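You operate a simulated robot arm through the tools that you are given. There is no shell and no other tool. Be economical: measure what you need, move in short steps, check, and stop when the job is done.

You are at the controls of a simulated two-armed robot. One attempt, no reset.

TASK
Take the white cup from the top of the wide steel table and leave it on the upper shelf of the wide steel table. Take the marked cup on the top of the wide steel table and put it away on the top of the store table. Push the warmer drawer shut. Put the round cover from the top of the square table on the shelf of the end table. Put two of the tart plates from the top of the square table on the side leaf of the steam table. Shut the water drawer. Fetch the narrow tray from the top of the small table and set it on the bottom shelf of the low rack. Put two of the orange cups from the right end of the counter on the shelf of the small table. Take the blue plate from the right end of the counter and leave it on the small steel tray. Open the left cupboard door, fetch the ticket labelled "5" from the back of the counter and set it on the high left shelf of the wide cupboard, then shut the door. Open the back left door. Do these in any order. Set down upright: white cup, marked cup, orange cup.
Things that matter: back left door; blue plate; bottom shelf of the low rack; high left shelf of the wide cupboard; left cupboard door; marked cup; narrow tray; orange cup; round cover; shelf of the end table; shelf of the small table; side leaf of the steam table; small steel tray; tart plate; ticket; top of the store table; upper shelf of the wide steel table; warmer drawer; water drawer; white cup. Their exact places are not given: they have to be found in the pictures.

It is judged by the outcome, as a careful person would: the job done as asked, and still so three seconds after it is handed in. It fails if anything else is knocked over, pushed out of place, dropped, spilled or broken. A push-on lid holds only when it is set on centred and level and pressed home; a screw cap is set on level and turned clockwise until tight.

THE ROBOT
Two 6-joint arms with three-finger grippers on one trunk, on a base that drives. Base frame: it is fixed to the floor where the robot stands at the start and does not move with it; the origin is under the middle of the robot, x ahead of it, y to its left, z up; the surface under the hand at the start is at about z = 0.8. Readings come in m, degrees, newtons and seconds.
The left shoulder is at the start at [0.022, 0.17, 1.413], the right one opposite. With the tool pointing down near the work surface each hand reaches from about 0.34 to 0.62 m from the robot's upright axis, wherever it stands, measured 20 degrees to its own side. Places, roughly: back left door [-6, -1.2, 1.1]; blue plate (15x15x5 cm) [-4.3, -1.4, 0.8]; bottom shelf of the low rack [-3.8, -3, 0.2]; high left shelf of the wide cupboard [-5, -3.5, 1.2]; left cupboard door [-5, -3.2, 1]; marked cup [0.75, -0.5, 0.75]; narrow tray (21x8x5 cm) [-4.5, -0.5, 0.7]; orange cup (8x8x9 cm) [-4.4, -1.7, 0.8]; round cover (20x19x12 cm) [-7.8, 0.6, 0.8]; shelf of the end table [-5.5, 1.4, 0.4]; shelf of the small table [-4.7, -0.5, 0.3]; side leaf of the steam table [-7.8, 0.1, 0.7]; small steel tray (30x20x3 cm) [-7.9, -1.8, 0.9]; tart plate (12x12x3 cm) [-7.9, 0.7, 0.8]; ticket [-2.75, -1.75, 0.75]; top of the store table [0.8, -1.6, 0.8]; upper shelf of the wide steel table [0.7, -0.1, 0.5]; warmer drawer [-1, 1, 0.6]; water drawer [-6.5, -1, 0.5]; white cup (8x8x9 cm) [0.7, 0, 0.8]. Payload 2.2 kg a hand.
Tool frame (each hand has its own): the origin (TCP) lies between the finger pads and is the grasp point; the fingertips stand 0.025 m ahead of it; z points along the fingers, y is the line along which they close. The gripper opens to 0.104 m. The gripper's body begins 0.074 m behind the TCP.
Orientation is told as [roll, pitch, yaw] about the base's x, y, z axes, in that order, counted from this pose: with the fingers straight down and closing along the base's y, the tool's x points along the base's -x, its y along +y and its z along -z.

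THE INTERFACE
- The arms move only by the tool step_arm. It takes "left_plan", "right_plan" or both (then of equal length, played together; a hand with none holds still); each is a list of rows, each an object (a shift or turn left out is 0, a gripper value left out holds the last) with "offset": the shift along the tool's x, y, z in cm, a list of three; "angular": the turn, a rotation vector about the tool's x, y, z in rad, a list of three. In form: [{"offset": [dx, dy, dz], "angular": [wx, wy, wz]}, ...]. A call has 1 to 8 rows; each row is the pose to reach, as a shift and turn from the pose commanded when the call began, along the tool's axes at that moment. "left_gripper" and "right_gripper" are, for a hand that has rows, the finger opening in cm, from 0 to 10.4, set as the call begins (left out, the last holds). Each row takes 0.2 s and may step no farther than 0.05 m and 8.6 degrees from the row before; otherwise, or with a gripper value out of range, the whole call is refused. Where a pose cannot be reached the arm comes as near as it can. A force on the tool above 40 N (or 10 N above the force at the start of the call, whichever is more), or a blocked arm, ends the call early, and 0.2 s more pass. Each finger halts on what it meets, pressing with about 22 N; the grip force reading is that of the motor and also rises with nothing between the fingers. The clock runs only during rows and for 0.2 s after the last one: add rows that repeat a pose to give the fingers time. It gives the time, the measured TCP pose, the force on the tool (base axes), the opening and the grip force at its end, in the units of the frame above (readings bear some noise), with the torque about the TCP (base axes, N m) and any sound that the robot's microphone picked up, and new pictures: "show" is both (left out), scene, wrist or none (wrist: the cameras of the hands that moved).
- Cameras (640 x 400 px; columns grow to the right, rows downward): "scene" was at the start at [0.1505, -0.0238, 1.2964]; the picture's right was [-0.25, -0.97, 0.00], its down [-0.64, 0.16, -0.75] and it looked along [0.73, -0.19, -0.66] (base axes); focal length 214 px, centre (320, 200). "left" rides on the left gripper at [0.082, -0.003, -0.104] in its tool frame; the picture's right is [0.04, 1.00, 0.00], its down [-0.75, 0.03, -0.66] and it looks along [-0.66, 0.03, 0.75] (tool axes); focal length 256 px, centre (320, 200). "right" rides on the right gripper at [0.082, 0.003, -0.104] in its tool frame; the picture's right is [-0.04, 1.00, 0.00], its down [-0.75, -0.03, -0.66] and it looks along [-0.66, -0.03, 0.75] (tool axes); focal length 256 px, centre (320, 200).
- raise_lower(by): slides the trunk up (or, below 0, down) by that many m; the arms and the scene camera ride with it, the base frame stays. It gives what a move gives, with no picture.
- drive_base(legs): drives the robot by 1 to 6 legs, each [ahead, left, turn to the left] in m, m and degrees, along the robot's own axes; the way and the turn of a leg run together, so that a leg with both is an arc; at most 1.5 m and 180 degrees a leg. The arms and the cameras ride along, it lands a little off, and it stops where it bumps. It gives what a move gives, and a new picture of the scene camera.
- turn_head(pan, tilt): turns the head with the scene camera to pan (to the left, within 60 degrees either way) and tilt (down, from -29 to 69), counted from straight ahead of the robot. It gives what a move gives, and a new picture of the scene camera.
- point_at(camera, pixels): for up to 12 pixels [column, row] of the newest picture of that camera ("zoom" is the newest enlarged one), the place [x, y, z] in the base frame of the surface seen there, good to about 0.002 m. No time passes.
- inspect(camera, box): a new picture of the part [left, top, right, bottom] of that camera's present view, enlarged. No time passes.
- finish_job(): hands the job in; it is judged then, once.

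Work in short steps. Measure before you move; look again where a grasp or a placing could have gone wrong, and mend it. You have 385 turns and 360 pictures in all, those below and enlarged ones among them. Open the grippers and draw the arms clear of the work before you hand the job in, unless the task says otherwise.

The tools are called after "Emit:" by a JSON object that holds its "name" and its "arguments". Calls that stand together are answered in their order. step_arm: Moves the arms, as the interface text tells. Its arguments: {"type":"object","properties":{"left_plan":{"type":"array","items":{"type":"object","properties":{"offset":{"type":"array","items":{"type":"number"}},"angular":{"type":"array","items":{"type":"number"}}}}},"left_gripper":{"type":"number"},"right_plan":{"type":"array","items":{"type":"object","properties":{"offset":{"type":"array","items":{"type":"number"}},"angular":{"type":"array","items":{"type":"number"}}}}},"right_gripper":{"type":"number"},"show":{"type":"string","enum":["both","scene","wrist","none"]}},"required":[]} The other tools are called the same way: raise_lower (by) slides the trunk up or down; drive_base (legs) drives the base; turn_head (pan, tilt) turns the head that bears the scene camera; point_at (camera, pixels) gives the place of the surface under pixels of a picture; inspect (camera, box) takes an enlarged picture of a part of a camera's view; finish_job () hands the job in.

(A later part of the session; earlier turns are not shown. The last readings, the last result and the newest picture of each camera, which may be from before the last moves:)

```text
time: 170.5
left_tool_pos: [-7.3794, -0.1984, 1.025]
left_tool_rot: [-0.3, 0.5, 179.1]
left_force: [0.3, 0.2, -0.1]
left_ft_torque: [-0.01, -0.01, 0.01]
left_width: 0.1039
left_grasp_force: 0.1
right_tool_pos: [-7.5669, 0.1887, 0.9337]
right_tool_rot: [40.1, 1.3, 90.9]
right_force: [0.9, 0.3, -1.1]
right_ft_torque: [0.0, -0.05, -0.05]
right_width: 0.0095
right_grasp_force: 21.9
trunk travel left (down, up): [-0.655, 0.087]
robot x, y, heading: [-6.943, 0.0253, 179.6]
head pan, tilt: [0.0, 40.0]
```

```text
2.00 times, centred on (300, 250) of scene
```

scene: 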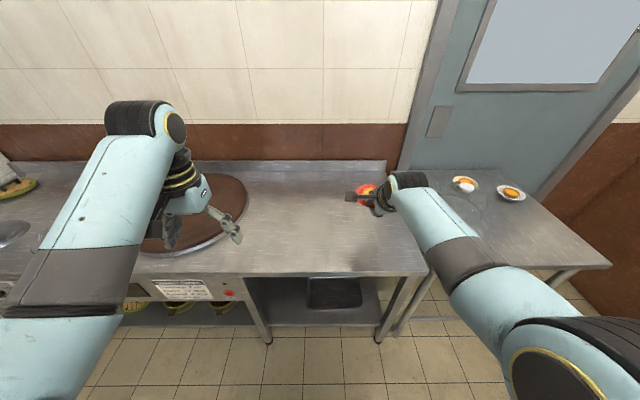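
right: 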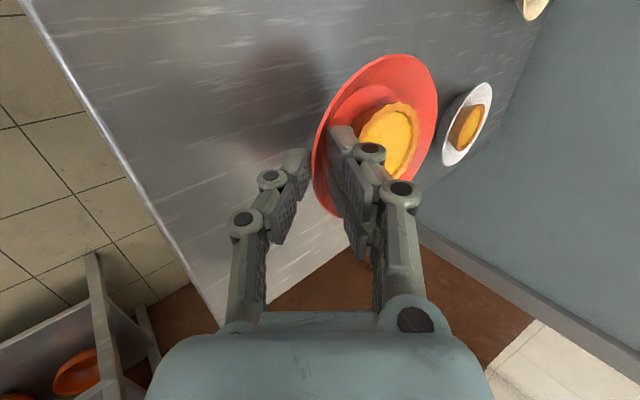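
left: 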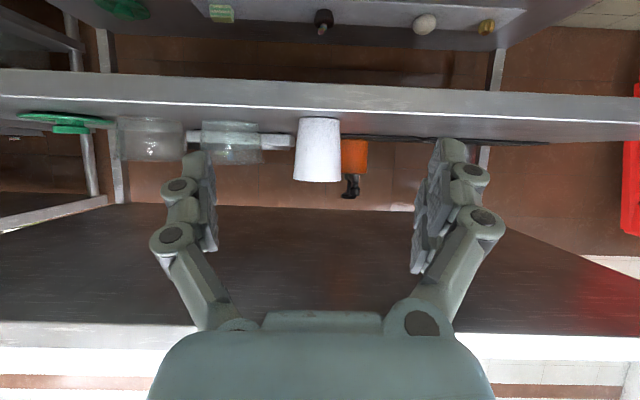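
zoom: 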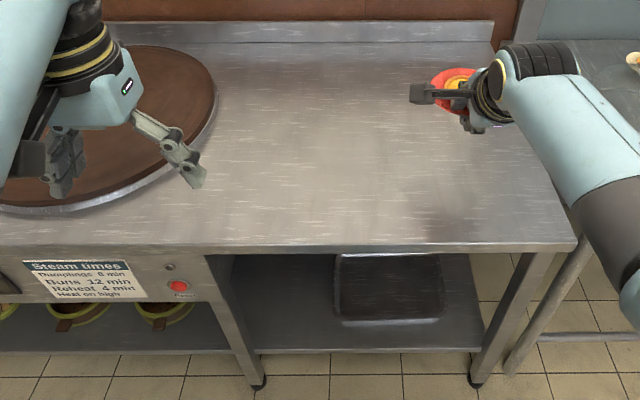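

Leaf spans y −0.2…0.37, same height 0.739 as the square table. Lower with the trunk by 0.153 then gently until contact.

Emit:
{"name": "raise_lower", "arguments": {"by": -0.152}}

Emit:
{"name": "raise_lower", "arguments": {"by": -0.006}}

Emit:
{"name": "inspect", "arguments": {"camera": "right", "box": [0, 0, 640, 400]}}

```text
time: 172.2
left_tool_pos: [-7.3779, -0.1986, 0.875]
left_tool_rot: [-0.3, 0.4, 179.1]
left_force: [-0.6, -0.2, -0.2]
left_ft_torque: [0.0, -0.02, -0.01]
left_width: 0.1037
left_grasp_force: 0.1
right_tool_pos: [-7.5672, 0.1893, 0.7822]
right_tool_rot: [40.1, 1.5, 91.0]
right_force: [0.4, 1.1, -0.5]
right_ft_torque: [0.0, -0.07, 0.02]
right_width: 0.0094
right_grasp_force: 21.8
trunk travel left (down, up): [-0.503, 0.239]
robot x, y, heading: [-6.9433, 0.0256, 179.6]
head pan, tilt: [0.0, 40.0]
```

```text
time: 172.8
left_tool_pos: [-7.3777, -0.1981, 0.868]
left_tool_rot: [-0.3, 0.4, 179.1]
left_force: [-0.3, -0.7, -0.2]
left_ft_torque: [0.0, -0.02, -0.05]
left_width: 0.104
left_grasp_force: 0.1
right_tool_pos: [-7.5685, 0.1896, 0.777]
right_tool_rot: [40.2, 1.4, 91.1]
right_force: [0.5, -1.0, 0.6]
right_ft_torque: [-0.01, 0.0, 0.04]
right_width: 0.0095
right_grasp_force: 21.7
trunk travel left (down, up): [-0.497, 0.245]
robot x, y, heading: [-6.9445, 0.0284, 179.7]
head pan, tilt: [0.0, 40.0]
```

```text
1.00 times, centred on (320, 200) of right (not enlarged: the box is as wide or as high as the picture)
```

zoom: 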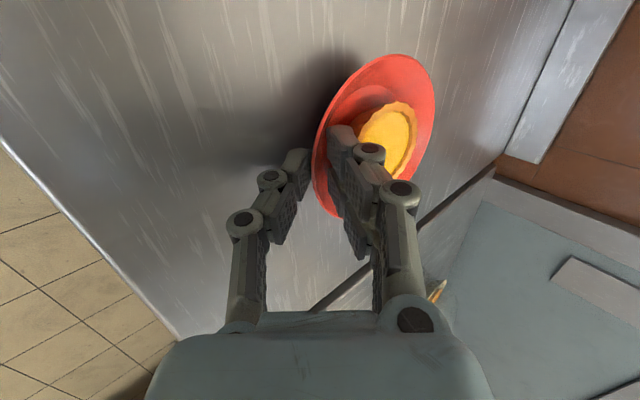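

Nearly touching. Lower 2 mm, open slightly, then withdraw along the finger axis.

Emit:
{"name": "step_arm", "arguments": {"right_plan": [{"offset": [0, -0.13, 0.15]}, {"offset": [0, -0.13, 0.15]}], "show": "none"}}

Emit:
{"name": "step_arm", "arguments": {"right_plan": [{"offset": [0, 0, 0]}, {"offset": [0, 0, -1.5]}, {"offset": [0, 0, -4]}, {"offset": [0, 0, -8]}, {"offset": [0, 0, -8]}], "right_gripper": 1.5, "show": "both"}}

```text
time: 173.4
left_tool_pos: [-7.3785, -0.1972, 0.8662]
left_tool_rot: [-0.3, 0.3, 179.1]
left_force: [-0.2, -0.5, 0.9]
left_ft_torque: [0.01, 0.01, 0.01]
left_width: 0.1039
left_grasp_force: 0.1
right_tool_pos: [-7.5673, 0.1903, 0.775]
right_tool_rot: [40.3, 1.3, 91.0]
right_force: [1.3, 0.6, 7.6]
right_ft_torque: [-0.07, 0.26, -0.04]
right_width: 0.0093
right_grasp_force: 22.7
trunk travel left (down, up): [-0.497, 0.245]
robot x, y, heading: [-6.9434, 0.0214, 179.6]
head pan, tilt: [0.0, 40.0]
```

```text
time: 174.6
left_tool_pos: [-7.379, -0.1989, 0.8667]
left_tool_rot: [-0.2, 0.5, 179.1]
left_force: [-0.2, -0.9, 0.0]
left_ft_torque: [-0.03, -0.01, 0.01]
left_width: 0.1039
left_grasp_force: 0.1
right_tool_pos: [-7.5186, 0.1993, 0.8366]
right_tool_rot: [40.3, 0.8, 90.9]
right_force: [0.0, 0.8, -0.4]
right_ft_torque: [0.02, 0.01, 0.01]
right_width: 0.0152
right_grasp_force: 0.1
trunk travel left (down, up): [-0.497, 0.245]
robot x, y, heading: [-6.9453, 0.0205, 180.0]
head pan, tilt: [0.0, 40.0]
```

scene: 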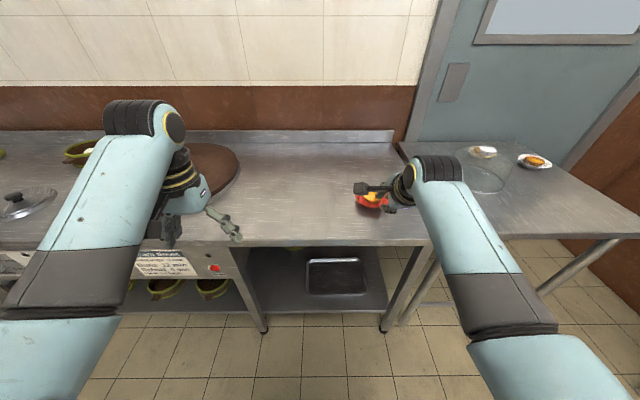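
right: 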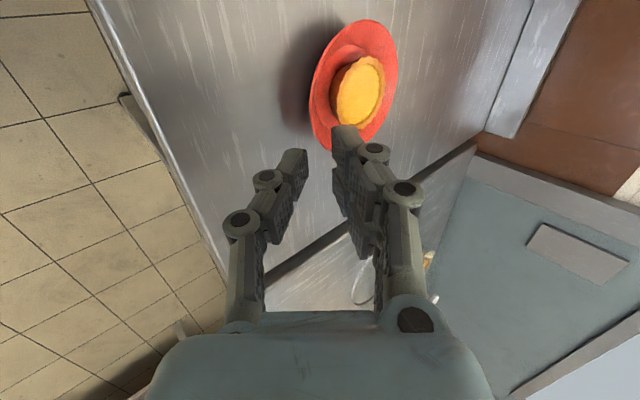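

Red plate set on the leaf. Raise and go for the white plate: strafe right 0.68 m, ahead 0.16 m.

Emit:
{"name": "raise_lower", "arguments": {"by": 0.13}}

Emit:
{"name": "drive_base", "arguments": {"legs": [[0, -0.68, 0], [0.16, 0, 0]]}}

Emit:
{"name": "inspect", "arguments": {"camera": "right", "box": [160, 0, 640, 300]}}

```text
time: 176.2
left_tool_pos: [-7.3788, -0.1995, 0.9985]
left_tool_rot: [-0.3, 0.6, 179.1]
left_force: [0.1, 0.5, 0.6]
left_ft_torque: [0.02, 0.0, -0.04]
left_width: 0.1041
left_grasp_force: 0.0
right_tool_pos: [-7.5165, 0.1964, 0.9649]
right_tool_rot: [40.1, 0.9, 91.0]
right_force: [-0.6, -0.8, -0.1]
right_ft_torque: [-0.01, 0.01, 0.0]
right_width: 0.015
right_grasp_force: 0.1
trunk travel left (down, up): [-0.627, 0.115]
robot x, y, heading: [-6.9429, 0.0219, 179.6]
head pan, tilt: [0.0, 40.0]
```

```text
time: 181.0
left_tool_pos: [-7.5358, 0.4875, 0.9966]
left_tool_rot: [-0.3, 0.5, 179.6]
left_force: [-0.2, -0.1, 0.3]
left_ft_torque: [-0.02, -0.07, 0.01]
left_width: 0.104
left_grasp_force: 0.2
right_tool_pos: [-7.678, 0.8818, 0.9631]
right_tool_rot: [40.0, 0.9, 91.3]
right_force: [0.0, -0.3, 0.0]
right_ft_torque: [-0.02, -0.02, -0.01]
right_width: 0.015
right_grasp_force: 0.1
trunk travel left (down, up): [-0.627, 0.115]
robot x, y, heading: [-7.099, 0.7118, 180.3]
head pan, tilt: [0.0, 40.0]
```

scene: 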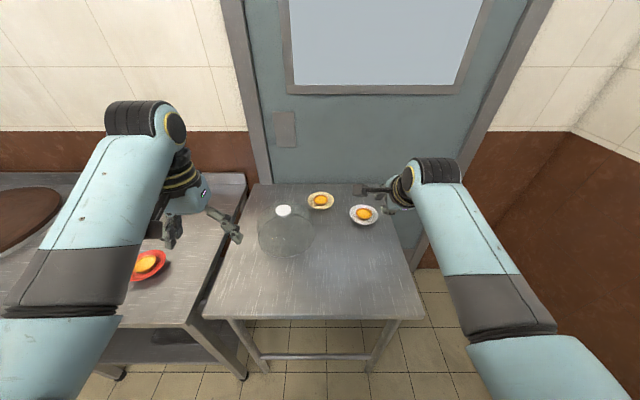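

```text
1.33 times, centred on (400, 150) of right
```

zoom: 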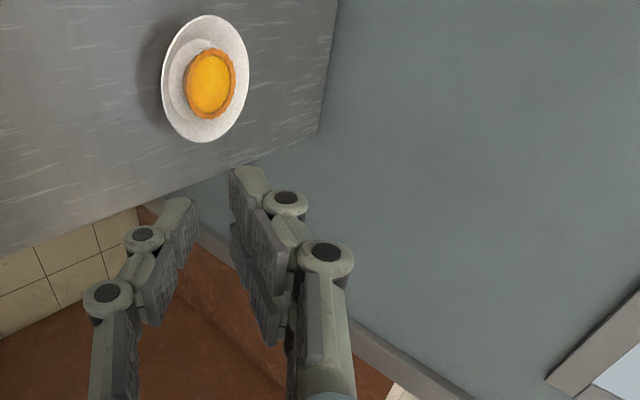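

Measure the white plate's rim precisely on a zoom.

Emit:
{"name": "inspect", "arguments": {"camera": "scene", "box": [330, 190, 400, 240]}}

Emit:
{"name": "point_at", "arguments": {"camera": "scene", "pixels": [[364, 225], [351, 215], [378, 214], [364, 206], [363, 214]]}}

```text
8.00 times, centred on (365, 215) of scene
```

zoom: 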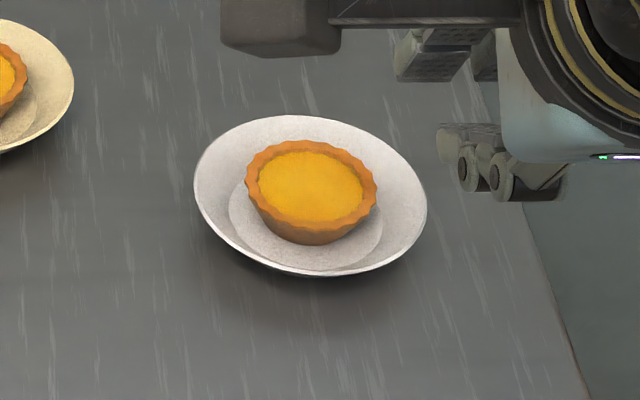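

```text
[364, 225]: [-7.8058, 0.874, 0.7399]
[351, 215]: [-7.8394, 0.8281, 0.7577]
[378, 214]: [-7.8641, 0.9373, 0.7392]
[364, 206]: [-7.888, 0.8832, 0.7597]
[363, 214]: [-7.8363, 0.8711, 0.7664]
```

Emit:
{"name": "point_at", "arguments": {"camera": "zoom", "pixels": [[196, 195], [425, 215], [310, 272], [310, 118], [300, 262], [225, 225], [312, 150]]}}

```text
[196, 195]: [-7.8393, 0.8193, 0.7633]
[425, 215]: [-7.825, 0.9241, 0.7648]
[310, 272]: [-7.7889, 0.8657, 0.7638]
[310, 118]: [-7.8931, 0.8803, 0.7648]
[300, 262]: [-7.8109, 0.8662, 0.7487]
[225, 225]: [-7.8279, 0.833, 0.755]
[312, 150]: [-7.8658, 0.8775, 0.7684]
```

Centre ≈ (-7.840,0.872), r 0.0525. Lower trunk and go to pre-grasp.

Emit:
{"name": "raise_lower", "arguments": {"by": -0.13}}

Emit:
{"name": "step_arm", "arguments": {"right_plan": [{"offset": [0.3, 2.1, 2]}, {"offset": [0.8, 4.27, 4.2]}, {"offset": [0.8, 4.27, 6.4]}, {"offset": [0.8, 4.27, 6.4]}], "right_gripper": 1.2, "show": "wrist"}}

```text
time: 182.6
left_tool_pos: [-7.5356, 0.487, 0.8682]
left_tool_rot: [-0.2, 0.5, 179.5]
left_force: [-0.1, 0.4, 0.2]
left_ft_torque: [0.0, 0.03, -0.01]
left_width: 0.104
left_grasp_force: 0.1
right_tool_pos: [-7.6768, 0.8832, 0.834]
right_tool_rot: [40.2, 0.7, 91.3]
right_force: [-0.5, -0.3, -0.1]
right_ft_torque: [-0.01, 0.01, -0.07]
right_width: 0.015
right_grasp_force: 0.0
trunk travel left (down, up): [-0.497, 0.245]
robot x, y, heading: [-7.1027, 0.7136, 180.1]
head pan, tilt: [0.0, 40.0]
```

```text
time: 183.6
left_tool_pos: [-7.5342, 0.4874, 0.8676]
left_tool_rot: [-0.3, 0.5, 179.6]
left_force: [0.2, 0.1, -0.4]
left_ft_torque: [0.0, 0.0, 0.0]
left_width: 0.104
left_grasp_force: 0.1
right_tool_pos: [-7.7507, 0.8712, 0.8144]
right_tool_rot: [40.1, 0.9, 91.2]
right_force: [-0.1, -1.2, 0.0]
right_ft_torque: [0.0, 0.0, -0.02]
right_width: 0.0121
right_grasp_force: 0.2
trunk travel left (down, up): [-0.497, 0.245]
robot x, y, heading: [-7.1027, 0.7132, 180.2]
head pan, tilt: [0.0, 40.0]
```

right: 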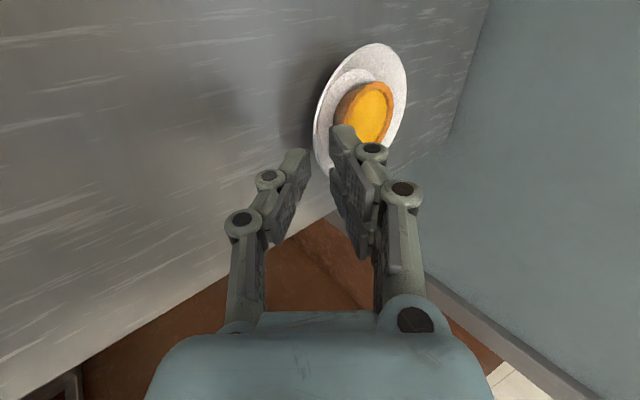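

Well aligned. Advance 5.3 cm along the fingers, then close and lift.

Emit:
{"name": "step_arm", "arguments": {"right_plan": [{"offset": [0, 0, 2]}, {"offset": [0, 0, 4]}, {"offset": [0, 0, 5.3]}, {"offset": [0, 0, 5.3]}], "show": "wrist"}}

Emit:
{"name": "step_arm", "arguments": {"right_plan": [{"offset": [0, 0, 0]}, {"offset": [0, 0, 0]}], "right_gripper": 0, "show": "wrist"}}

```text
time: 184.6
left_tool_pos: [-7.5351, 0.4866, 0.8668]
left_tool_rot: [-0.3, 0.5, 179.6]
left_force: [-1.0, 0.7, 0.3]
left_ft_torque: [0.0, -0.01, -0.01]
left_width: 0.1041
left_grasp_force: 0.0
right_tool_pos: [-7.7845, 0.8696, 0.7726]
right_tool_rot: [40.0, 0.9, 91.3]
right_force: [0.5, -1.3, 1.2]
right_ft_torque: [0.02, 0.05, -0.01]
right_width: 0.013
right_grasp_force: 0.6
trunk travel left (down, up): [-0.497, 0.245]
robot x, y, heading: [-7.103, 0.7115, 179.9]
head pan, tilt: [0.0, 40.0]
```

right: 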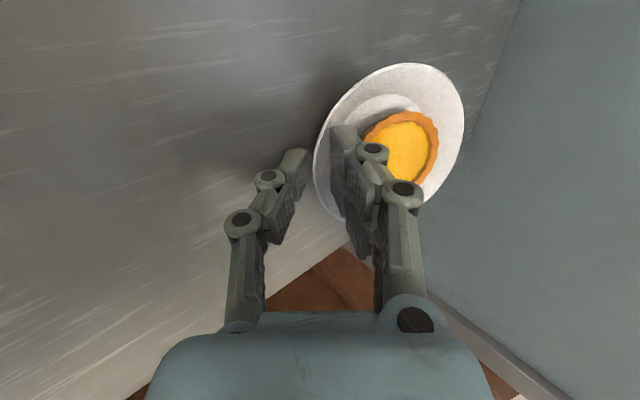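

```text
time: 185.2
left_tool_pos: [-7.5349, 0.4874, 0.8673]
left_tool_rot: [-0.3, 0.4, 179.5]
left_force: [-0.2, -0.3, -0.2]
left_ft_torque: [0.0, -0.01, 0.02]
left_width: 0.1041
left_grasp_force: 0.1
right_tool_pos: [-7.7853, 0.8693, 0.7735]
right_tool_rot: [40.3, 0.8, 91.3]
right_force: [-1.0, 0.0, 6.6]
right_ft_torque: [0.03, 0.25, -0.03]
right_width: 0.011
right_grasp_force: 22.6
trunk travel left (down, up): [-0.497, 0.245]
robot x, y, heading: [-7.1021, 0.7121, 180.0]
head pan, tilt: [0.0, 40.0]
```

right: 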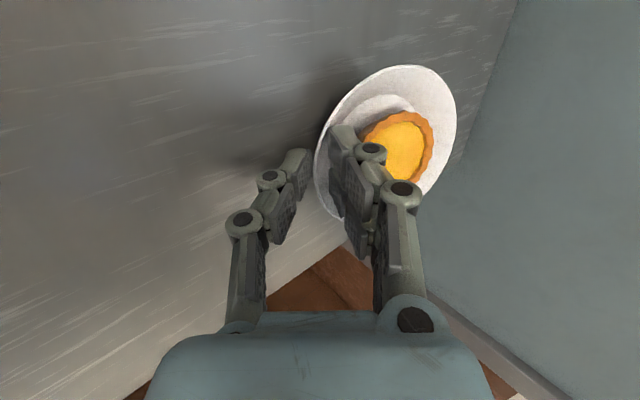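

Gripped. Lift with the trunk 0.13 m and check.

Emit:
{"name": "raise_lower", "arguments": {"by": 0.14}}

Emit:
{"name": "inspect", "arguments": {"camera": "right", "box": [0, 0, 640, 400]}}

```text
time: 186.8
left_tool_pos: [-7.5347, 0.4871, 1.0066]
left_tool_rot: [-0.2, 0.5, 179.6]
left_force: [0.5, -0.4, -0.6]
left_ft_torque: [0.0, -0.01, 0.0]
left_width: 0.104
left_grasp_force: 0.1
right_tool_pos: [-7.785, 0.87, 0.9122]
right_tool_rot: [40.1, 0.9, 91.3]
right_force: [-0.1, -0.4, 0.9]
right_ft_torque: [0.0, 0.0, -0.02]
right_width: 0.0
right_grasp_force: 21.9
trunk travel left (down, up): [-0.637, 0.105]
robot x, y, heading: [-7.1039, 0.7141, 180.1]
head pan, tilt: [0.0, 40.0]
```

```text
1.00 times, centred on (320, 200) of right (not enlarged: the box is as wide or as high as the picture)
```

zoom: 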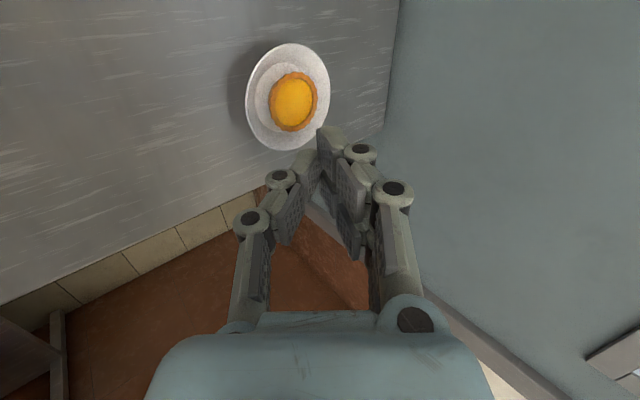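

The plate slipped and stayed on the table. Re-measure its place.

Emit:
{"name": "inspect", "arguments": {"camera": "scene", "box": [330, 190, 400, 240]}}

Emit:
{"name": "point_at", "arguments": {"camera": "right", "pixels": [[246, 90], [329, 90], [280, 149], [292, 44], [293, 100], [262, 130], [265, 75], [318, 125], [300, 122]]}}

```text
8.00 times, centred on (365, 215) of scene
```

zoom: 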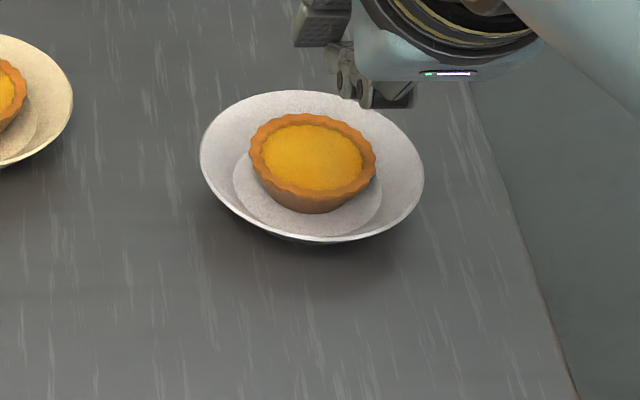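

```text
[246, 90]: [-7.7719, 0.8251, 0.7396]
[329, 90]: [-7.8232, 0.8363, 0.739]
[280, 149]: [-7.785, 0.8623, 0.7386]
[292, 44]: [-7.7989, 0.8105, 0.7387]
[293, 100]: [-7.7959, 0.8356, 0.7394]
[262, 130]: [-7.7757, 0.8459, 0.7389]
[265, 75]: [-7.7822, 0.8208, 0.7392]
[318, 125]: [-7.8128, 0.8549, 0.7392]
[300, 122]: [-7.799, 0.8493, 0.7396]
```

Emit:
{"name": "point_at", "arguments": {"camera": "zoom", "pixels": [[202, 150], [423, 178], [312, 240], [312, 94], [312, 228], [312, 215], [250, 150], [375, 160], [312, 120]]}}

```text
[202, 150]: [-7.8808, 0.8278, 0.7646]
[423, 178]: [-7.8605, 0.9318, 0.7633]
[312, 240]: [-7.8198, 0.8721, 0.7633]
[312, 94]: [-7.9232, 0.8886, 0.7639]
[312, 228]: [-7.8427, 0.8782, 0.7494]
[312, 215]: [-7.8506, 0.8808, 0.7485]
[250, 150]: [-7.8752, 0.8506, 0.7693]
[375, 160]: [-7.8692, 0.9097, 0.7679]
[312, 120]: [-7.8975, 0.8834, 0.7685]
```

The plate moved 3 cm to (-7.871,0.880); its rim slope is only ~31°, so I flatten the hand to a 55° tilt to pinch parallel to the rim.

Emit:
{"name": "step_arm", "arguments": {"right_plan": [{"offset": [0, 0, 0], "angular": [-0.13, 0, 0]}, {"offset": [0, 0, 0], "angular": [-0.262, 0, 0]}, {"offset": [0, 0, 0], "angular": [-0.262, 0, 0]}], "right_gripper": 1.2, "show": "none"}}

Emit:
{"name": "drive_base", "arguments": {"legs": [[0.04, 0, 0]]}}

Emit:
{"name": "raise_lower", "arguments": {"by": -0.1}}

```text
time: 187.6
left_tool_pos: [-7.5354, 0.4871, 1.0075]
left_tool_rot: [-0.3, 0.5, 179.5]
left_force: [-0.1, 0.1, -0.3]
left_ft_torque: [-0.01, -0.04, 0.0]
left_width: 0.1043
left_grasp_force: 0.0
right_tool_pos: [-7.7847, 0.8707, 0.9133]
right_tool_rot: [55.2, 0.9, 91.4]
right_force: [-0.4, -0.4, -0.1]
right_ft_torque: [0.01, 0.0, 0.0]
right_width: 0.0119
right_grasp_force: 0.0
trunk travel left (down, up): [-0.637, 0.105]
robot x, y, heading: [-7.1034, 0.7116, 180.0]
head pan, tilt: [0.0, 40.0]
```

```text
time: 188.5
left_tool_pos: [-7.5766, 0.486, 1.0067]
left_tool_rot: [-0.4, 0.6, 179.7]
left_force: [-0.2, -0.8, -0.7]
left_ft_torque: [-0.01, -0.05, 0.01]
left_width: 0.1039
left_grasp_force: 0.1
right_tool_pos: [-7.8256, 0.8703, 0.911]
right_tool_rot: [54.9, 0.9, 91.2]
right_force: [0.2, 0.5, -0.6]
right_ft_torque: [-0.01, 0.02, -0.01]
right_width: 0.012
right_grasp_force: 0.1
trunk travel left (down, up): [-0.637, 0.105]
robot x, y, heading: [-7.1442, 0.7149, 180.0]
head pan, tilt: [0.0, 40.0]
```

scene: 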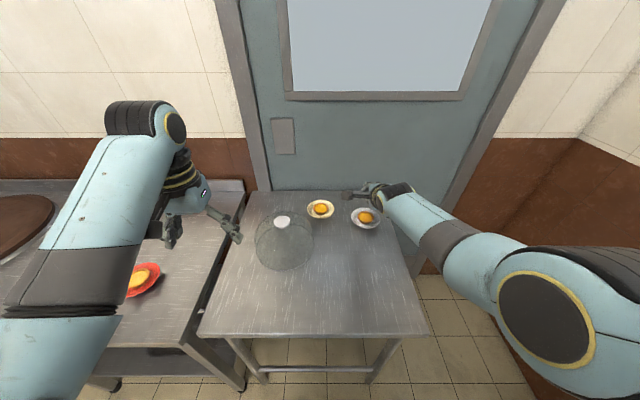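

```text
time: 189.8
left_tool_pos: [-7.5758, 0.4874, 0.9079]
left_tool_rot: [-0.3, 0.4, 179.5]
left_force: [0.0, -0.4, 0.7]
left_ft_torque: [-0.01, 0.02, 0.01]
left_width: 0.1042
left_grasp_force: 0.0
right_tool_pos: [-7.8247, 0.8705, 0.8123]
right_tool_rot: [55.1, 0.8, 91.3]
right_force: [-0.1, -0.3, 0.1]
right_ft_torque: [0.01, 0.03, 0.0]
right_width: 0.0117
right_grasp_force: 0.1
trunk travel left (down, up): [-0.537, 0.205]
robot x, y, heading: [-7.1443, 0.7143, 180.0]
head pan, tilt: [0.0, 40.0]
```

Back out to the pre-grasp point 5 cm behind target.

Emit:
{"name": "step_arm", "arguments": {"right_plan": [{"offset": [-0.5, -2.2, -1.9]}, {"offset": [-0.9, -4.34, -3.74]}, {"offset": [-0.9, -4.34, -3.74]}], "show": "wrist"}}

```text
time: 190.7
left_tool_pos: [-7.5754, 0.4874, 0.9082]
left_tool_rot: [-0.3, 0.5, 179.6]
left_force: [0.0, -0.1, -0.1]
left_ft_torque: [0.0, 0.02, 0.0]
left_width: 0.104
left_grasp_force: 0.1
right_tool_pos: [-7.7689, 0.878, 0.7985]
right_tool_rot: [55.1, 0.8, 91.4]
right_force: [0.3, 0.1, -0.1]
right_ft_torque: [-0.02, 0.03, 0.02]
right_width: 0.0119
right_grasp_force: 0.1
trunk travel left (down, up): [-0.537, 0.205]
robot x, y, heading: [-7.1418, 0.7134, 180.3]
head pan, tilt: [0.0, 40.0]
```

right: 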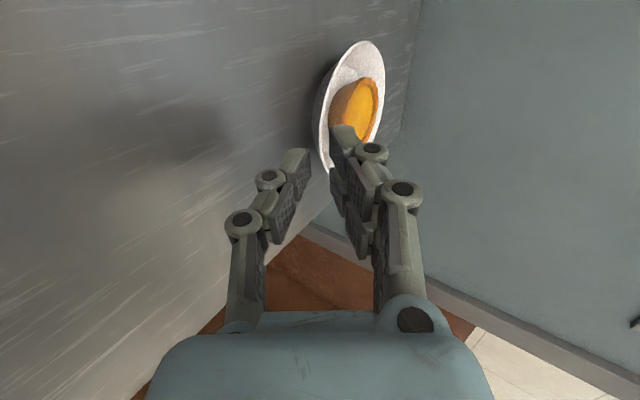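

The rim lines up with the gap. Advance 5.2 cm.

Emit:
{"name": "step_arm", "arguments": {"right_plan": [{"offset": [0, 0, 2]}, {"offset": [0, 0, 4]}, {"offset": [0, 0, 5.2]}, {"offset": [0, 0, 5.2]}], "show": "wrist"}}

```text
time: 191.7
left_tool_pos: [-7.5756, 0.4879, 0.9079]
left_tool_rot: [-0.4, 0.6, 179.6]
left_force: [-0.1, 0.3, 0.2]
left_ft_torque: [0.02, 0.03, 0.0]
left_width: 0.104
left_grasp_force: 0.1
right_tool_pos: [-7.8124, 0.8768, 0.7701]
right_tool_rot: [55.1, 0.8, 91.4]
right_force: [0.0, -0.6, 1.3]
right_ft_torque: [-0.03, 0.04, 0.03]
right_width: 0.0127
right_grasp_force: 0.5
trunk travel left (down, up): [-0.537, 0.205]
robot x, y, heading: [-7.1425, 0.7154, 180.0]
head pan, tilt: [0.0, 40.0]
```

right: 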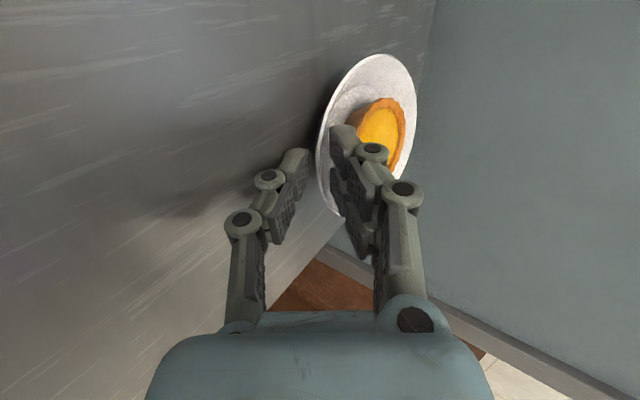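

Fingers feel the rim (12.7 mm). Open slightly to 1.6 cm, advance 6 mm more, then close.

Emit:
{"name": "step_arm", "arguments": {"right_plan": [{"offset": [0, 0, 0]}, {"offset": [0, 0.1, 0.6]}, {"offset": [0, 0.1, 0.6]}], "right_gripper": 1.6, "show": "none"}}

Emit:
{"name": "step_arm", "arguments": {"right_plan": [{"offset": [0, 0, 0]}, {"offset": [0, 0, 0]}, {"offset": [0, 0, 0]}], "right_gripper": 0, "show": "wrist"}}

```text
time: 192.4
left_tool_pos: [-7.5759, 0.4868, 0.9071]
left_tool_rot: [-0.4, 0.4, 179.6]
left_force: [-1.0, -0.5, 0.0]
left_ft_torque: [0.0, 0.01, -0.02]
left_width: 0.104
left_grasp_force: 0.2
right_tool_pos: [-7.8141, 0.8788, 0.7691]
right_tool_rot: [55.1, 0.8, 91.2]
right_force: [0.0, 0.3, 2.2]
right_ft_torque: [-0.01, 0.0, -0.01]
right_width: 0.0163
right_grasp_force: 0.1
right hand out of reach, approached as far as the arm can: row 2, 3
trunk travel left (down, up): [-0.537, 0.205]
robot x, y, heading: [-7.1416, 0.7105, 179.9]
head pan, tilt: [0.0, 40.0]
```

```text
time: 193.2
left_tool_pos: [-7.5754, 0.4867, 0.9072]
left_tool_rot: [-0.3, 0.5, 179.5]
left_force: [-0.2, -0.4, -0.7]
left_ft_torque: [0.02, 0.06, -0.01]
left_width: 0.104
left_grasp_force: 0.0
right_tool_pos: [-7.8155, 0.8787, 0.7691]
right_tool_rot: [55.1, 0.9, 91.3]
right_force: [-0.4, 0.1, 1.0]
right_ft_torque: [-0.02, 0.04, -0.04]
right_width: 0.0075
right_grasp_force: 22.2
trunk travel left (down, up): [-0.537, 0.205]
robot x, y, heading: [-7.1418, 0.7136, 180.1]
head pan, tilt: [0.0, 40.0]
```

right: 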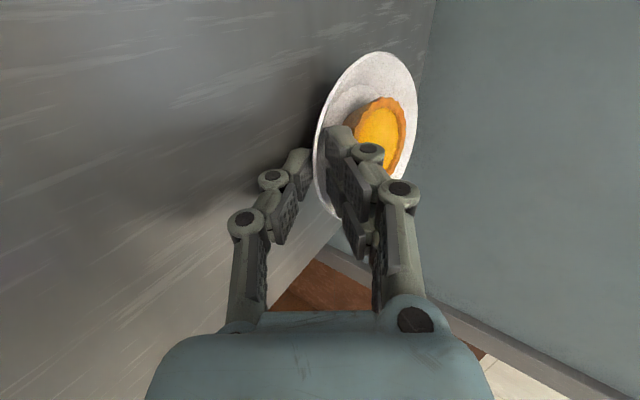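

Closed at 7.5 mm, parallel. Lift gently 3 cm and check.

Emit:
{"name": "raise_lower", "arguments": {"by": 0.03}}

Emit:
{"name": "inspect", "arguments": {"camera": "right", "box": [0, 0, 640, 400]}}

```text
time: 194.0
left_tool_pos: [-7.5761, 0.4869, 0.9381]
left_tool_rot: [-0.3, 0.4, 179.5]
left_force: [-0.8, 0.0, 0.3]
left_ft_torque: [0.02, 0.0, 0.0]
left_width: 0.1039
left_grasp_force: 0.0
right_tool_pos: [-7.8158, 0.8792, 0.7973]
right_tool_rot: [55.0, 0.8, 91.4]
right_force: [0.3, 0.2, -0.9]
right_ft_torque: [-0.03, -0.05, 0.0]
right_width: 0.0075
right_grasp_force: 22.4
trunk travel left (down, up): [-0.567, 0.175]
robot x, y, heading: [-7.1441, 0.715, 180.2]
head pan, tilt: [0.0, 40.0]
```

```text
1.00 times, centred on (320, 200) of right (not enlarged: the box is as wide or as high as the picture)
```

zoom: 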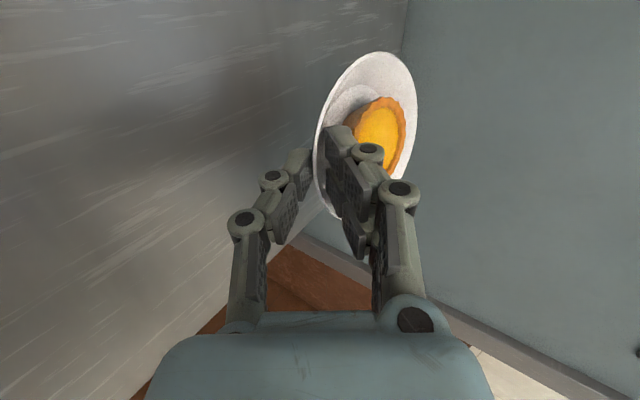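

Held well. Raise 0.12 m, back 0.12 m, strafe left 0.86 m.

Emit:
{"name": "raise_lower", "arguments": {"by": 0.12}}

Emit:
{"name": "drive_base", "arguments": {"legs": [[-0.12, 0, 0], [0, 0.87, 0]]}}

```text
time: 195.5
left_tool_pos: [-7.5764, 0.4861, 1.0571]
left_tool_rot: [-0.3, 0.5, 179.6]
left_force: [-0.3, -0.3, -0.8]
left_ft_torque: [0.02, 0.02, 0.05]
left_width: 0.1039
left_grasp_force: 0.0
right_tool_pos: [-7.8145, 0.8792, 0.9192]
right_tool_rot: [55.0, 1.0, 91.3]
right_force: [-0.5, -0.2, -0.6]
right_ft_torque: [-0.04, -0.04, 0.02]
right_width: 0.0074
right_grasp_force: 22.5
trunk travel left (down, up): [-0.687, 0.055]
robot x, y, heading: [-7.143, 0.7136, 179.8]
head pan, tilt: [0.0, 40.0]
```

```text
time: 200.9
left_tool_pos: [-7.4539, -0.3768, 1.057]
left_tool_rot: [-0.3, 0.6, 179.8]
left_force: [-0.3, -0.1, 0.8]
left_ft_torque: [0.04, -0.01, 0.0]
left_width: 0.1042
left_grasp_force: 0.1
right_tool_pos: [-7.6938, 0.015, 0.9205]
right_tool_rot: [55.0, 0.8, 91.5]
right_force: [0.5, 0.3, -0.3]
right_ft_torque: [0.01, -0.06, 0.01]
right_width: 0.0075
right_grasp_force: 22.4
trunk travel left (down, up): [-0.687, 0.055]
robot x, y, heading: [-7.0188, -0.15, -180.1]
head pan, tilt: [0.0, 40.0]
```

scene: 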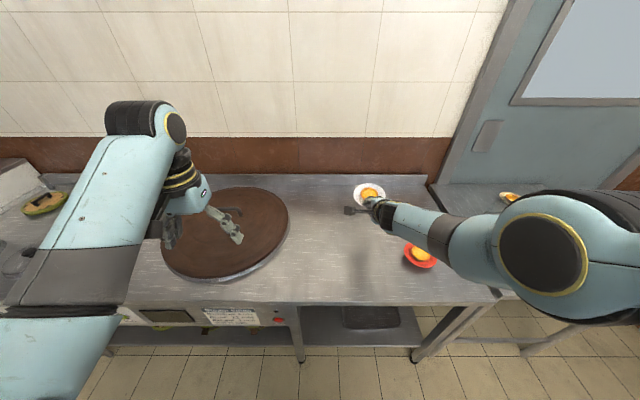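

Lower the white plate onto the leaf.

Emit:
{"name": "raise_lower", "arguments": {"by": -0.147}}

Emit:
{"name": "raise_lower", "arguments": {"by": -0.005}}

Emit:
{"name": "inspect", "arguments": {"camera": "right", "box": [0, 0, 640, 400]}}

```text
time: 202.6
left_tool_pos: [-7.4554, -0.3771, 0.911]
left_tool_rot: [-0.3, 0.5, 179.8]
left_force: [0.7, -0.4, 0.3]
left_ft_torque: [0.0, 0.01, -0.01]
left_width: 0.1044
left_grasp_force: 0.1
right_tool_pos: [-7.6936, 0.0156, 0.7733]
right_tool_rot: [54.9, 0.8, 91.4]
right_force: [-0.5, -1.0, -0.7]
right_ft_torque: [0.04, -0.04, 0.0]
right_width: 0.0074
right_grasp_force: 22.3
trunk travel left (down, up): [-0.54, 0.202]
robot x, y, heading: [-7.0212, -0.1487, -180.3]
head pan, tilt: [0.0, 40.0]
```

```text
time: 203.2
left_tool_pos: [-7.4545, -0.376, 0.906]
left_tool_rot: [-0.2, 0.5, 179.8]
left_force: [0.7, 0.1, 0.0]
left_ft_torque: [0.01, 0.01, 0.01]
left_width: 0.1038
left_grasp_force: 0.1
right_tool_pos: [-7.6937, 0.0143, 0.7673]
right_tool_rot: [55.0, 0.9, 91.5]
right_force: [-0.2, -0.4, 2.4]
right_ft_torque: [-0.07, 0.1, 0.0]
right_width: 0.0072
right_grasp_force: 22.2
trunk travel left (down, up): [-0.535, 0.207]
robot x, y, heading: [-7.0218, -0.1479, -179.6]
head pan, tilt: [0.0, 40.0]
```

```text
1.00 times, centred on (320, 200) of right (not enlarged: the box is as wide or as high as the picture)
```

zoom: 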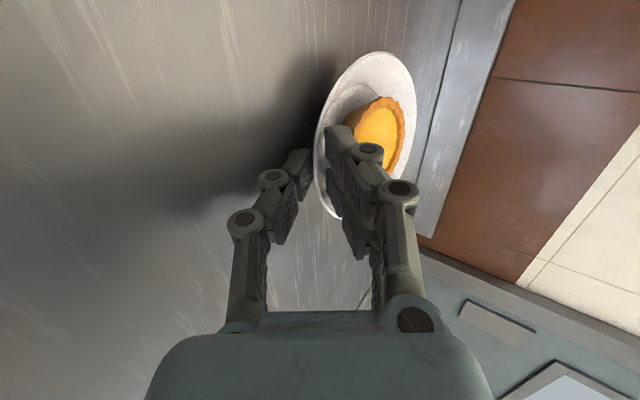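

Contact made (2.4 N). Open slightly and withdraw along the finger axis.

Emit:
{"name": "step_arm", "arguments": {"right_plan": [{"offset": [0, 0, 0]}, {"offset": [0, 0, 0]}, {"offset": [0, 0, -2]}, {"offset": [0, 0, -5]}, {"offset": [0, 0, -9]}], "right_gripper": 1.6, "show": "both"}}

```text
time: 204.4
left_tool_pos: [-7.4523, -0.3768, 0.9062]
left_tool_rot: [-0.3, 0.5, 179.6]
left_force: [0.1, -0.5, 0.4]
left_ft_torque: [0.0, 0.03, -0.01]
left_width: 0.1038
left_grasp_force: 0.1
right_tool_pos: [-7.6174, 0.0166, 0.8226]
right_tool_rot: [54.9, 0.8, 91.7]
right_force: [-0.4, -0.2, 0.0]
right_ft_torque: [-0.05, -0.01, -0.01]
right_width: 0.0161
right_grasp_force: 0.0
trunk travel left (down, up): [-0.535, 0.207]
robot x, y, heading: [-7.0225, -0.1531, -180.2]
head pan, tilt: [0.0, 40.0]
```

scene: 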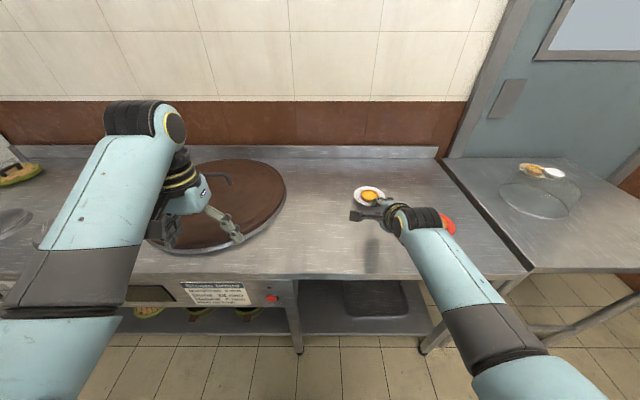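
right: 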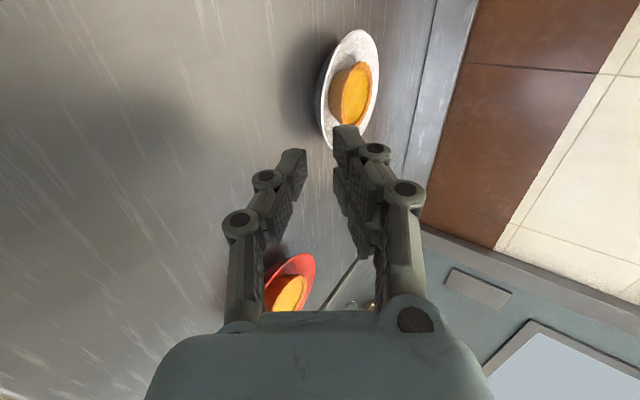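

Both tart plates are on the leaf. Now fold the right hand up and back, then go for the dome with the left hand.

Emit:
{"name": "step_arm", "arguments": {"right_plan": [{"offset": [0, 1.9, -4.4]}, {"offset": [0, 3.9, -8.8]}, {"offset": [0, 5.9, -13.2]}, {"offset": [0, 7.9, -17.6]}, {"offset": [0, 9.9, -22]}, {"offset": [0, 11.9, -26.4]}], "show": "none"}}

Emit:
{"name": "raise_lower", "arguments": {"by": 0.1}}

Emit:
{"name": "drive_base", "arguments": {"legs": [[0, -0.97, 0]]}}

```text
time: 205.6
left_tool_pos: [-7.4541, -0.3774, 0.9052]
left_tool_rot: [-0.2, 0.4, 179.7]
left_force: [0.1, -0.4, 0.5]
left_ft_torque: [0.0, 0.01, 0.03]
left_width: 0.104
left_grasp_force: 0.0
right_tool_pos: [-7.5009, 0.072, 1.0248]
right_tool_rot: [55.6, -9.7, 92.8]
right_force: [-0.3, 0.5, 0.1]
right_ft_torque: [0.01, -0.01, -0.02]
right_width: 0.016
right_grasp_force: 0.1
right hand out of reach, approached as far as the arm can: row 6
trunk travel left (down, up): [-0.535, 0.207]
robot x, y, heading: [-7.0215, -0.1496, -179.9]
head pan, tilt: [0.0, 40.0]
stopped in row 6 (right hand): the arm was blocked; the commanded pose is now the measured one
```

```text
time: 206.9
left_tool_pos: [-7.4532, -0.3767, 1.0049]
left_tool_rot: [-0.4, 0.5, 179.8]
left_force: [-0.2, -0.5, -0.4]
left_ft_torque: [0.01, 0.01, -0.01]
left_width: 0.1039
left_grasp_force: 0.0
right_tool_pos: [-7.5004, 0.0717, 1.1254]
right_tool_rot: [55.7, -9.4, 92.6]
right_force: [0.4, 0.0, -0.7]
right_ft_torque: [-0.02, -0.05, 0.02]
right_width: 0.0163
right_grasp_force: 0.1
trunk travel left (down, up): [-0.635, 0.107]
robot x, y, heading: [-7.0242, -0.149, -180.0]
head pan, tilt: [0.0, 40.0]
```

```text
time: 212.0
left_tool_pos: [-7.4594, 0.5843, 1.0051]
left_tool_rot: [-0.4, 0.5, -179.8]
left_force: [-0.4, -0.5, 0.0]
left_ft_torque: [-0.04, 0.02, -0.03]
left_width: 0.1039
left_grasp_force: 0.0
right_tool_pos: [-7.5079, 1.0314, 1.1241]
right_tool_rot: [55.7, -9.5, 93.0]
right_force: [0.0, 0.6, -0.4]
right_ft_torque: [0.01, 0.01, -0.01]
right_width: 0.016
right_grasp_force: 0.2
trunk travel left (down, up): [-0.635, 0.107]
robot x, y, heading: [-7.0284, 0.8171, -179.3]
head pan, tilt: [0.0, 40.0]
```

scene: 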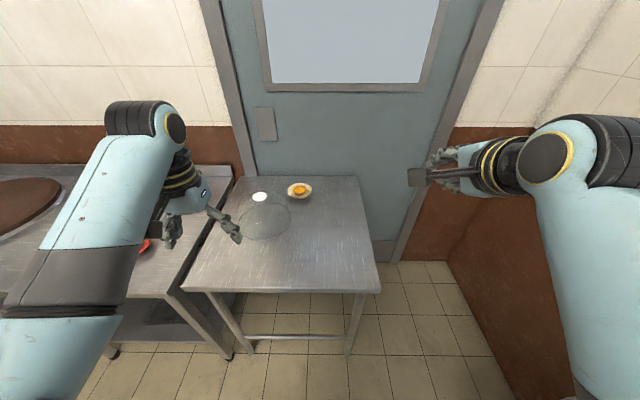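

Zoom on the dome's knob for its size and place.

Emit:
{"name": "inspect", "arguments": {"camera": "scene", "box": [230, 180, 300, 245]}}

Emit:
{"name": "step_arm", "arguments": {"left_plan": [{"offset": [-0.8, 0, 0], "angular": [0, -0.13, 0]}, {"offset": [-1.6, 0, 0], "angular": [0, -0.26, 0]}, {"offset": [-2.4, 0, 0], "angular": [0, -0.39, 0]}, {"offset": [-3.2, 0, 0], "angular": [0, -0.52, 0]}, {"offset": [-4, 0, 0], "angular": [0, -0.65, 0]}, {"offset": [-4.8, 0, 0], "angular": [0, -0.78, 0]}, {"offset": [-5.6, 0, 0], "angular": [0, -0.91, 0]}, {"offset": [-6.4, 0, 0], "angular": [0, -1.04, 0]}], "left_gripper": 6, "show": "none"}}

```text
6.15 times, centred on (265, 212) of scene
```

zoom: 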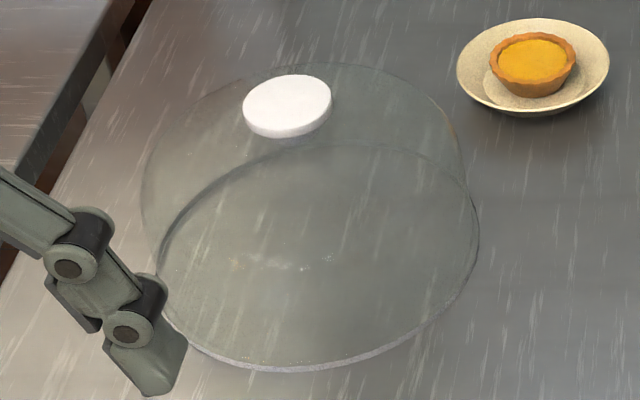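

```text
time: 213.8
left_tool_pos: [-7.5209, 0.5826, 1.0055]
left_tool_rot: [-0.7, -59.3, -179.4]
left_force: [0.3, -0.2, -0.8]
left_ft_torque: [0.02, 0.02, 0.01]
left_width: 0.0601
left_grasp_force: 0.2
right_tool_pos: [-7.5091, 1.031, 1.1254]
right_tool_rot: [55.7, -9.6, 93.1]
right_force: [0.1, -0.6, -0.3]
right_ft_torque: [0.01, 0.04, -0.02]
right_width: 0.0159
right_grasp_force: 0.0
trunk travel left (down, up): [-0.635, 0.107]
robot x, y, heading: [-7.0269, 0.8131, -179.6]
head pan, tilt: [0.0, 40.0]
```

Emit:
{"name": "point_at", "arguments": {"camera": "zoom", "pixels": [[287, 98], [247, 108], [328, 92], [287, 120], [287, 78], [287, 134], [310, 366], [145, 190], [477, 220]]}}

```text
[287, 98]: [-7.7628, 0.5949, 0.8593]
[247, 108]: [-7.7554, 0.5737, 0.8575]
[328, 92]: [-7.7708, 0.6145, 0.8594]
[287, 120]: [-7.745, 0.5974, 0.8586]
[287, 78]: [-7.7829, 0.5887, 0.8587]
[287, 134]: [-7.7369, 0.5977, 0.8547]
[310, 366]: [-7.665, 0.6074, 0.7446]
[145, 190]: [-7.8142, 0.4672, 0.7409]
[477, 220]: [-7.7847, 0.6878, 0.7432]
```

The knob is a 4.2 cm disc at (-7.763,0.594), top z 0.859. Lower the trunk 0.14 m and advance to just before it.

Emit:
{"name": "raise_lower", "arguments": {"by": -0.138}}

Emit:
{"name": "step_arm", "arguments": {"left_plan": [{"offset": [-2.4, -0.5, 4.0]}, {"offset": [-4.8, -1.35, 8.2]}, {"offset": [-7.2, -1.35, 12.4]}, {"offset": [-8.6, -1.35, 15]}, {"offset": [-8.6, -1.35, 15]}], "left_gripper": 6, "show": "both"}}

```text
time: 215.4
left_tool_pos: [-7.5218, 0.5839, 0.8679]
left_tool_rot: [-0.6, -59.3, -179.4]
left_force: [0.4, -1.0, 0.8]
left_ft_torque: [-0.04, -0.05, -0.02]
left_width: 0.0601
left_grasp_force: 0.1
right_tool_pos: [-7.5092, 1.0319, 0.9864]
right_tool_rot: [55.7, -9.7, 93.0]
right_force: [-1.2, 0.0, 0.0]
right_ft_torque: [-0.02, 0.02, -0.03]
right_width: 0.0159
right_grasp_force: 0.1
trunk travel left (down, up): [-0.497, 0.245]
robot x, y, heading: [-7.0252, 0.8152, -179.3]
head pan, tilt: [0.0, 40.0]
```

```text
time: 216.6
left_tool_pos: [-7.6937, 0.598, 0.865]
left_tool_rot: [-0.6, -59.1, -179.5]
left_force: [0.7, 0.4, 0.3]
left_ft_torque: [0.02, -0.04, 0.02]
left_width: 0.0602
left_grasp_force: 0.1
right_tool_pos: [-7.5094, 1.0312, 0.9872]
right_tool_rot: [55.7, -9.7, 93.0]
right_force: [0.6, -0.4, 0.3]
right_ft_torque: [0.0, 0.01, -0.01]
right_width: 0.0157
right_grasp_force: 0.0
trunk travel left (down, up): [-0.497, 0.245]
robot x, y, heading: [-7.0272, 0.8101, -179.4]
head pan, tilt: [0.0, 40.0]
```

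scene: 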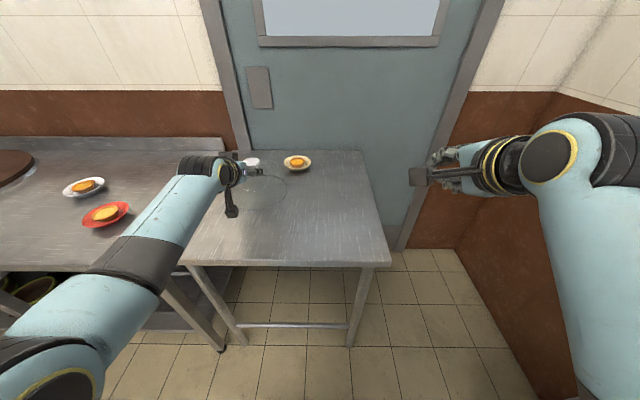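
left: 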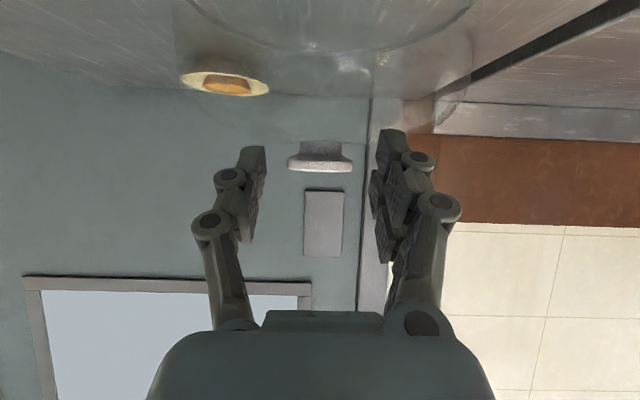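

The knob is centred between the fingers. Advance 6.4 cm and close.

Emit:
{"name": "step_arm", "arguments": {"left_plan": [{"offset": [-1.5, 0.2, 2.8]}, {"offset": [-3.0, 0.3, 5.7]}, {"offset": [-3.0, 0.3, 5.7]}], "show": "wrist"}}

Emit:
{"name": "step_arm", "arguments": {"left_plan": [{"offset": [0, 0, 0]}, {"offset": [0, 0, 0]}, {"offset": [0, 0, 0]}], "left_gripper": 2, "show": "wrist"}}

```text
time: 217.4
left_tool_pos: [-7.7597, 0.5939, 0.862]
left_tool_rot: [-0.5, -59.4, -179.5]
left_force: [-0.9, -1.5, 13.8]
left_ft_torque: [-0.37, 0.09, 0.09]
left_width: 0.0633
left_grasp_force: 0.9
right_tool_pos: [-7.5084, 1.0311, 0.9878]
right_tool_rot: [55.8, -9.7, 93.0]
right_force: [0.3, 0.7, 0.1]
right_ft_torque: [0.03, 0.0, -0.01]
right_width: 0.0161
right_grasp_force: 0.0
trunk travel left (down, up): [-0.497, 0.245]
robot x, y, heading: [-7.0265, 0.8108, -179.7]
head pan, tilt: [0.0, 40.0]
```

left: 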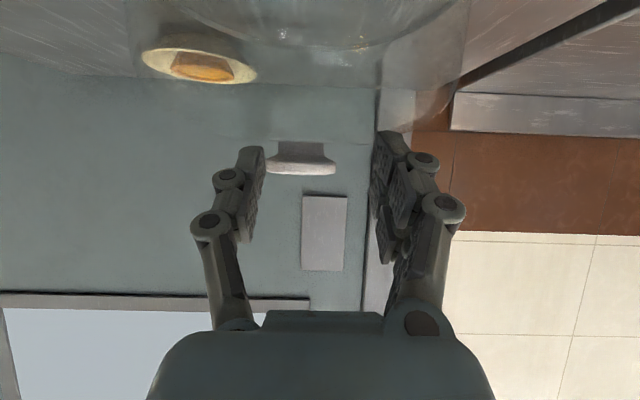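

```text
time: 218.2
left_tool_pos: [-7.76, 0.5928, 0.8636]
left_tool_rot: [-0.5, -59.5, -179.6]
left_force: [-3.1, -7.4, 22.6]
left_ft_torque: [-0.56, 0.33, 0.01]
left_width: 0.0255
left_grasp_force: 3.2
right_tool_pos: [-7.5072, 1.0322, 0.9872]
right_tool_rot: [55.7, -9.8, 93.1]
right_force: [-0.3, 0.1, -0.3]
right_ft_torque: [0.0, 0.03, 0.01]
right_width: 0.0161
right_grasp_force: 0.1
trunk travel left (down, up): [-0.497, 0.245]
robot x, y, heading: [-7.0245, 0.8131, -179.3]
head pan, tilt: [0.0, 40.0]
```

left: 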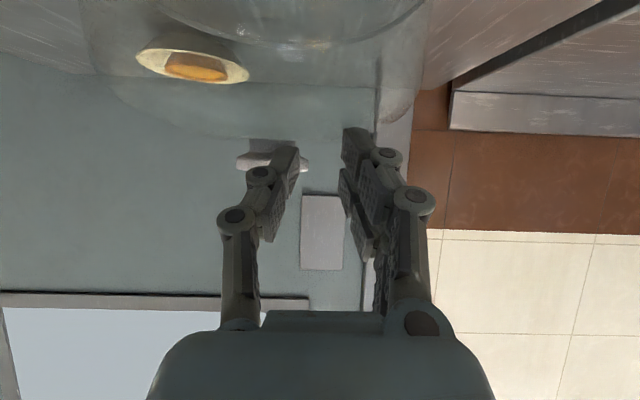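

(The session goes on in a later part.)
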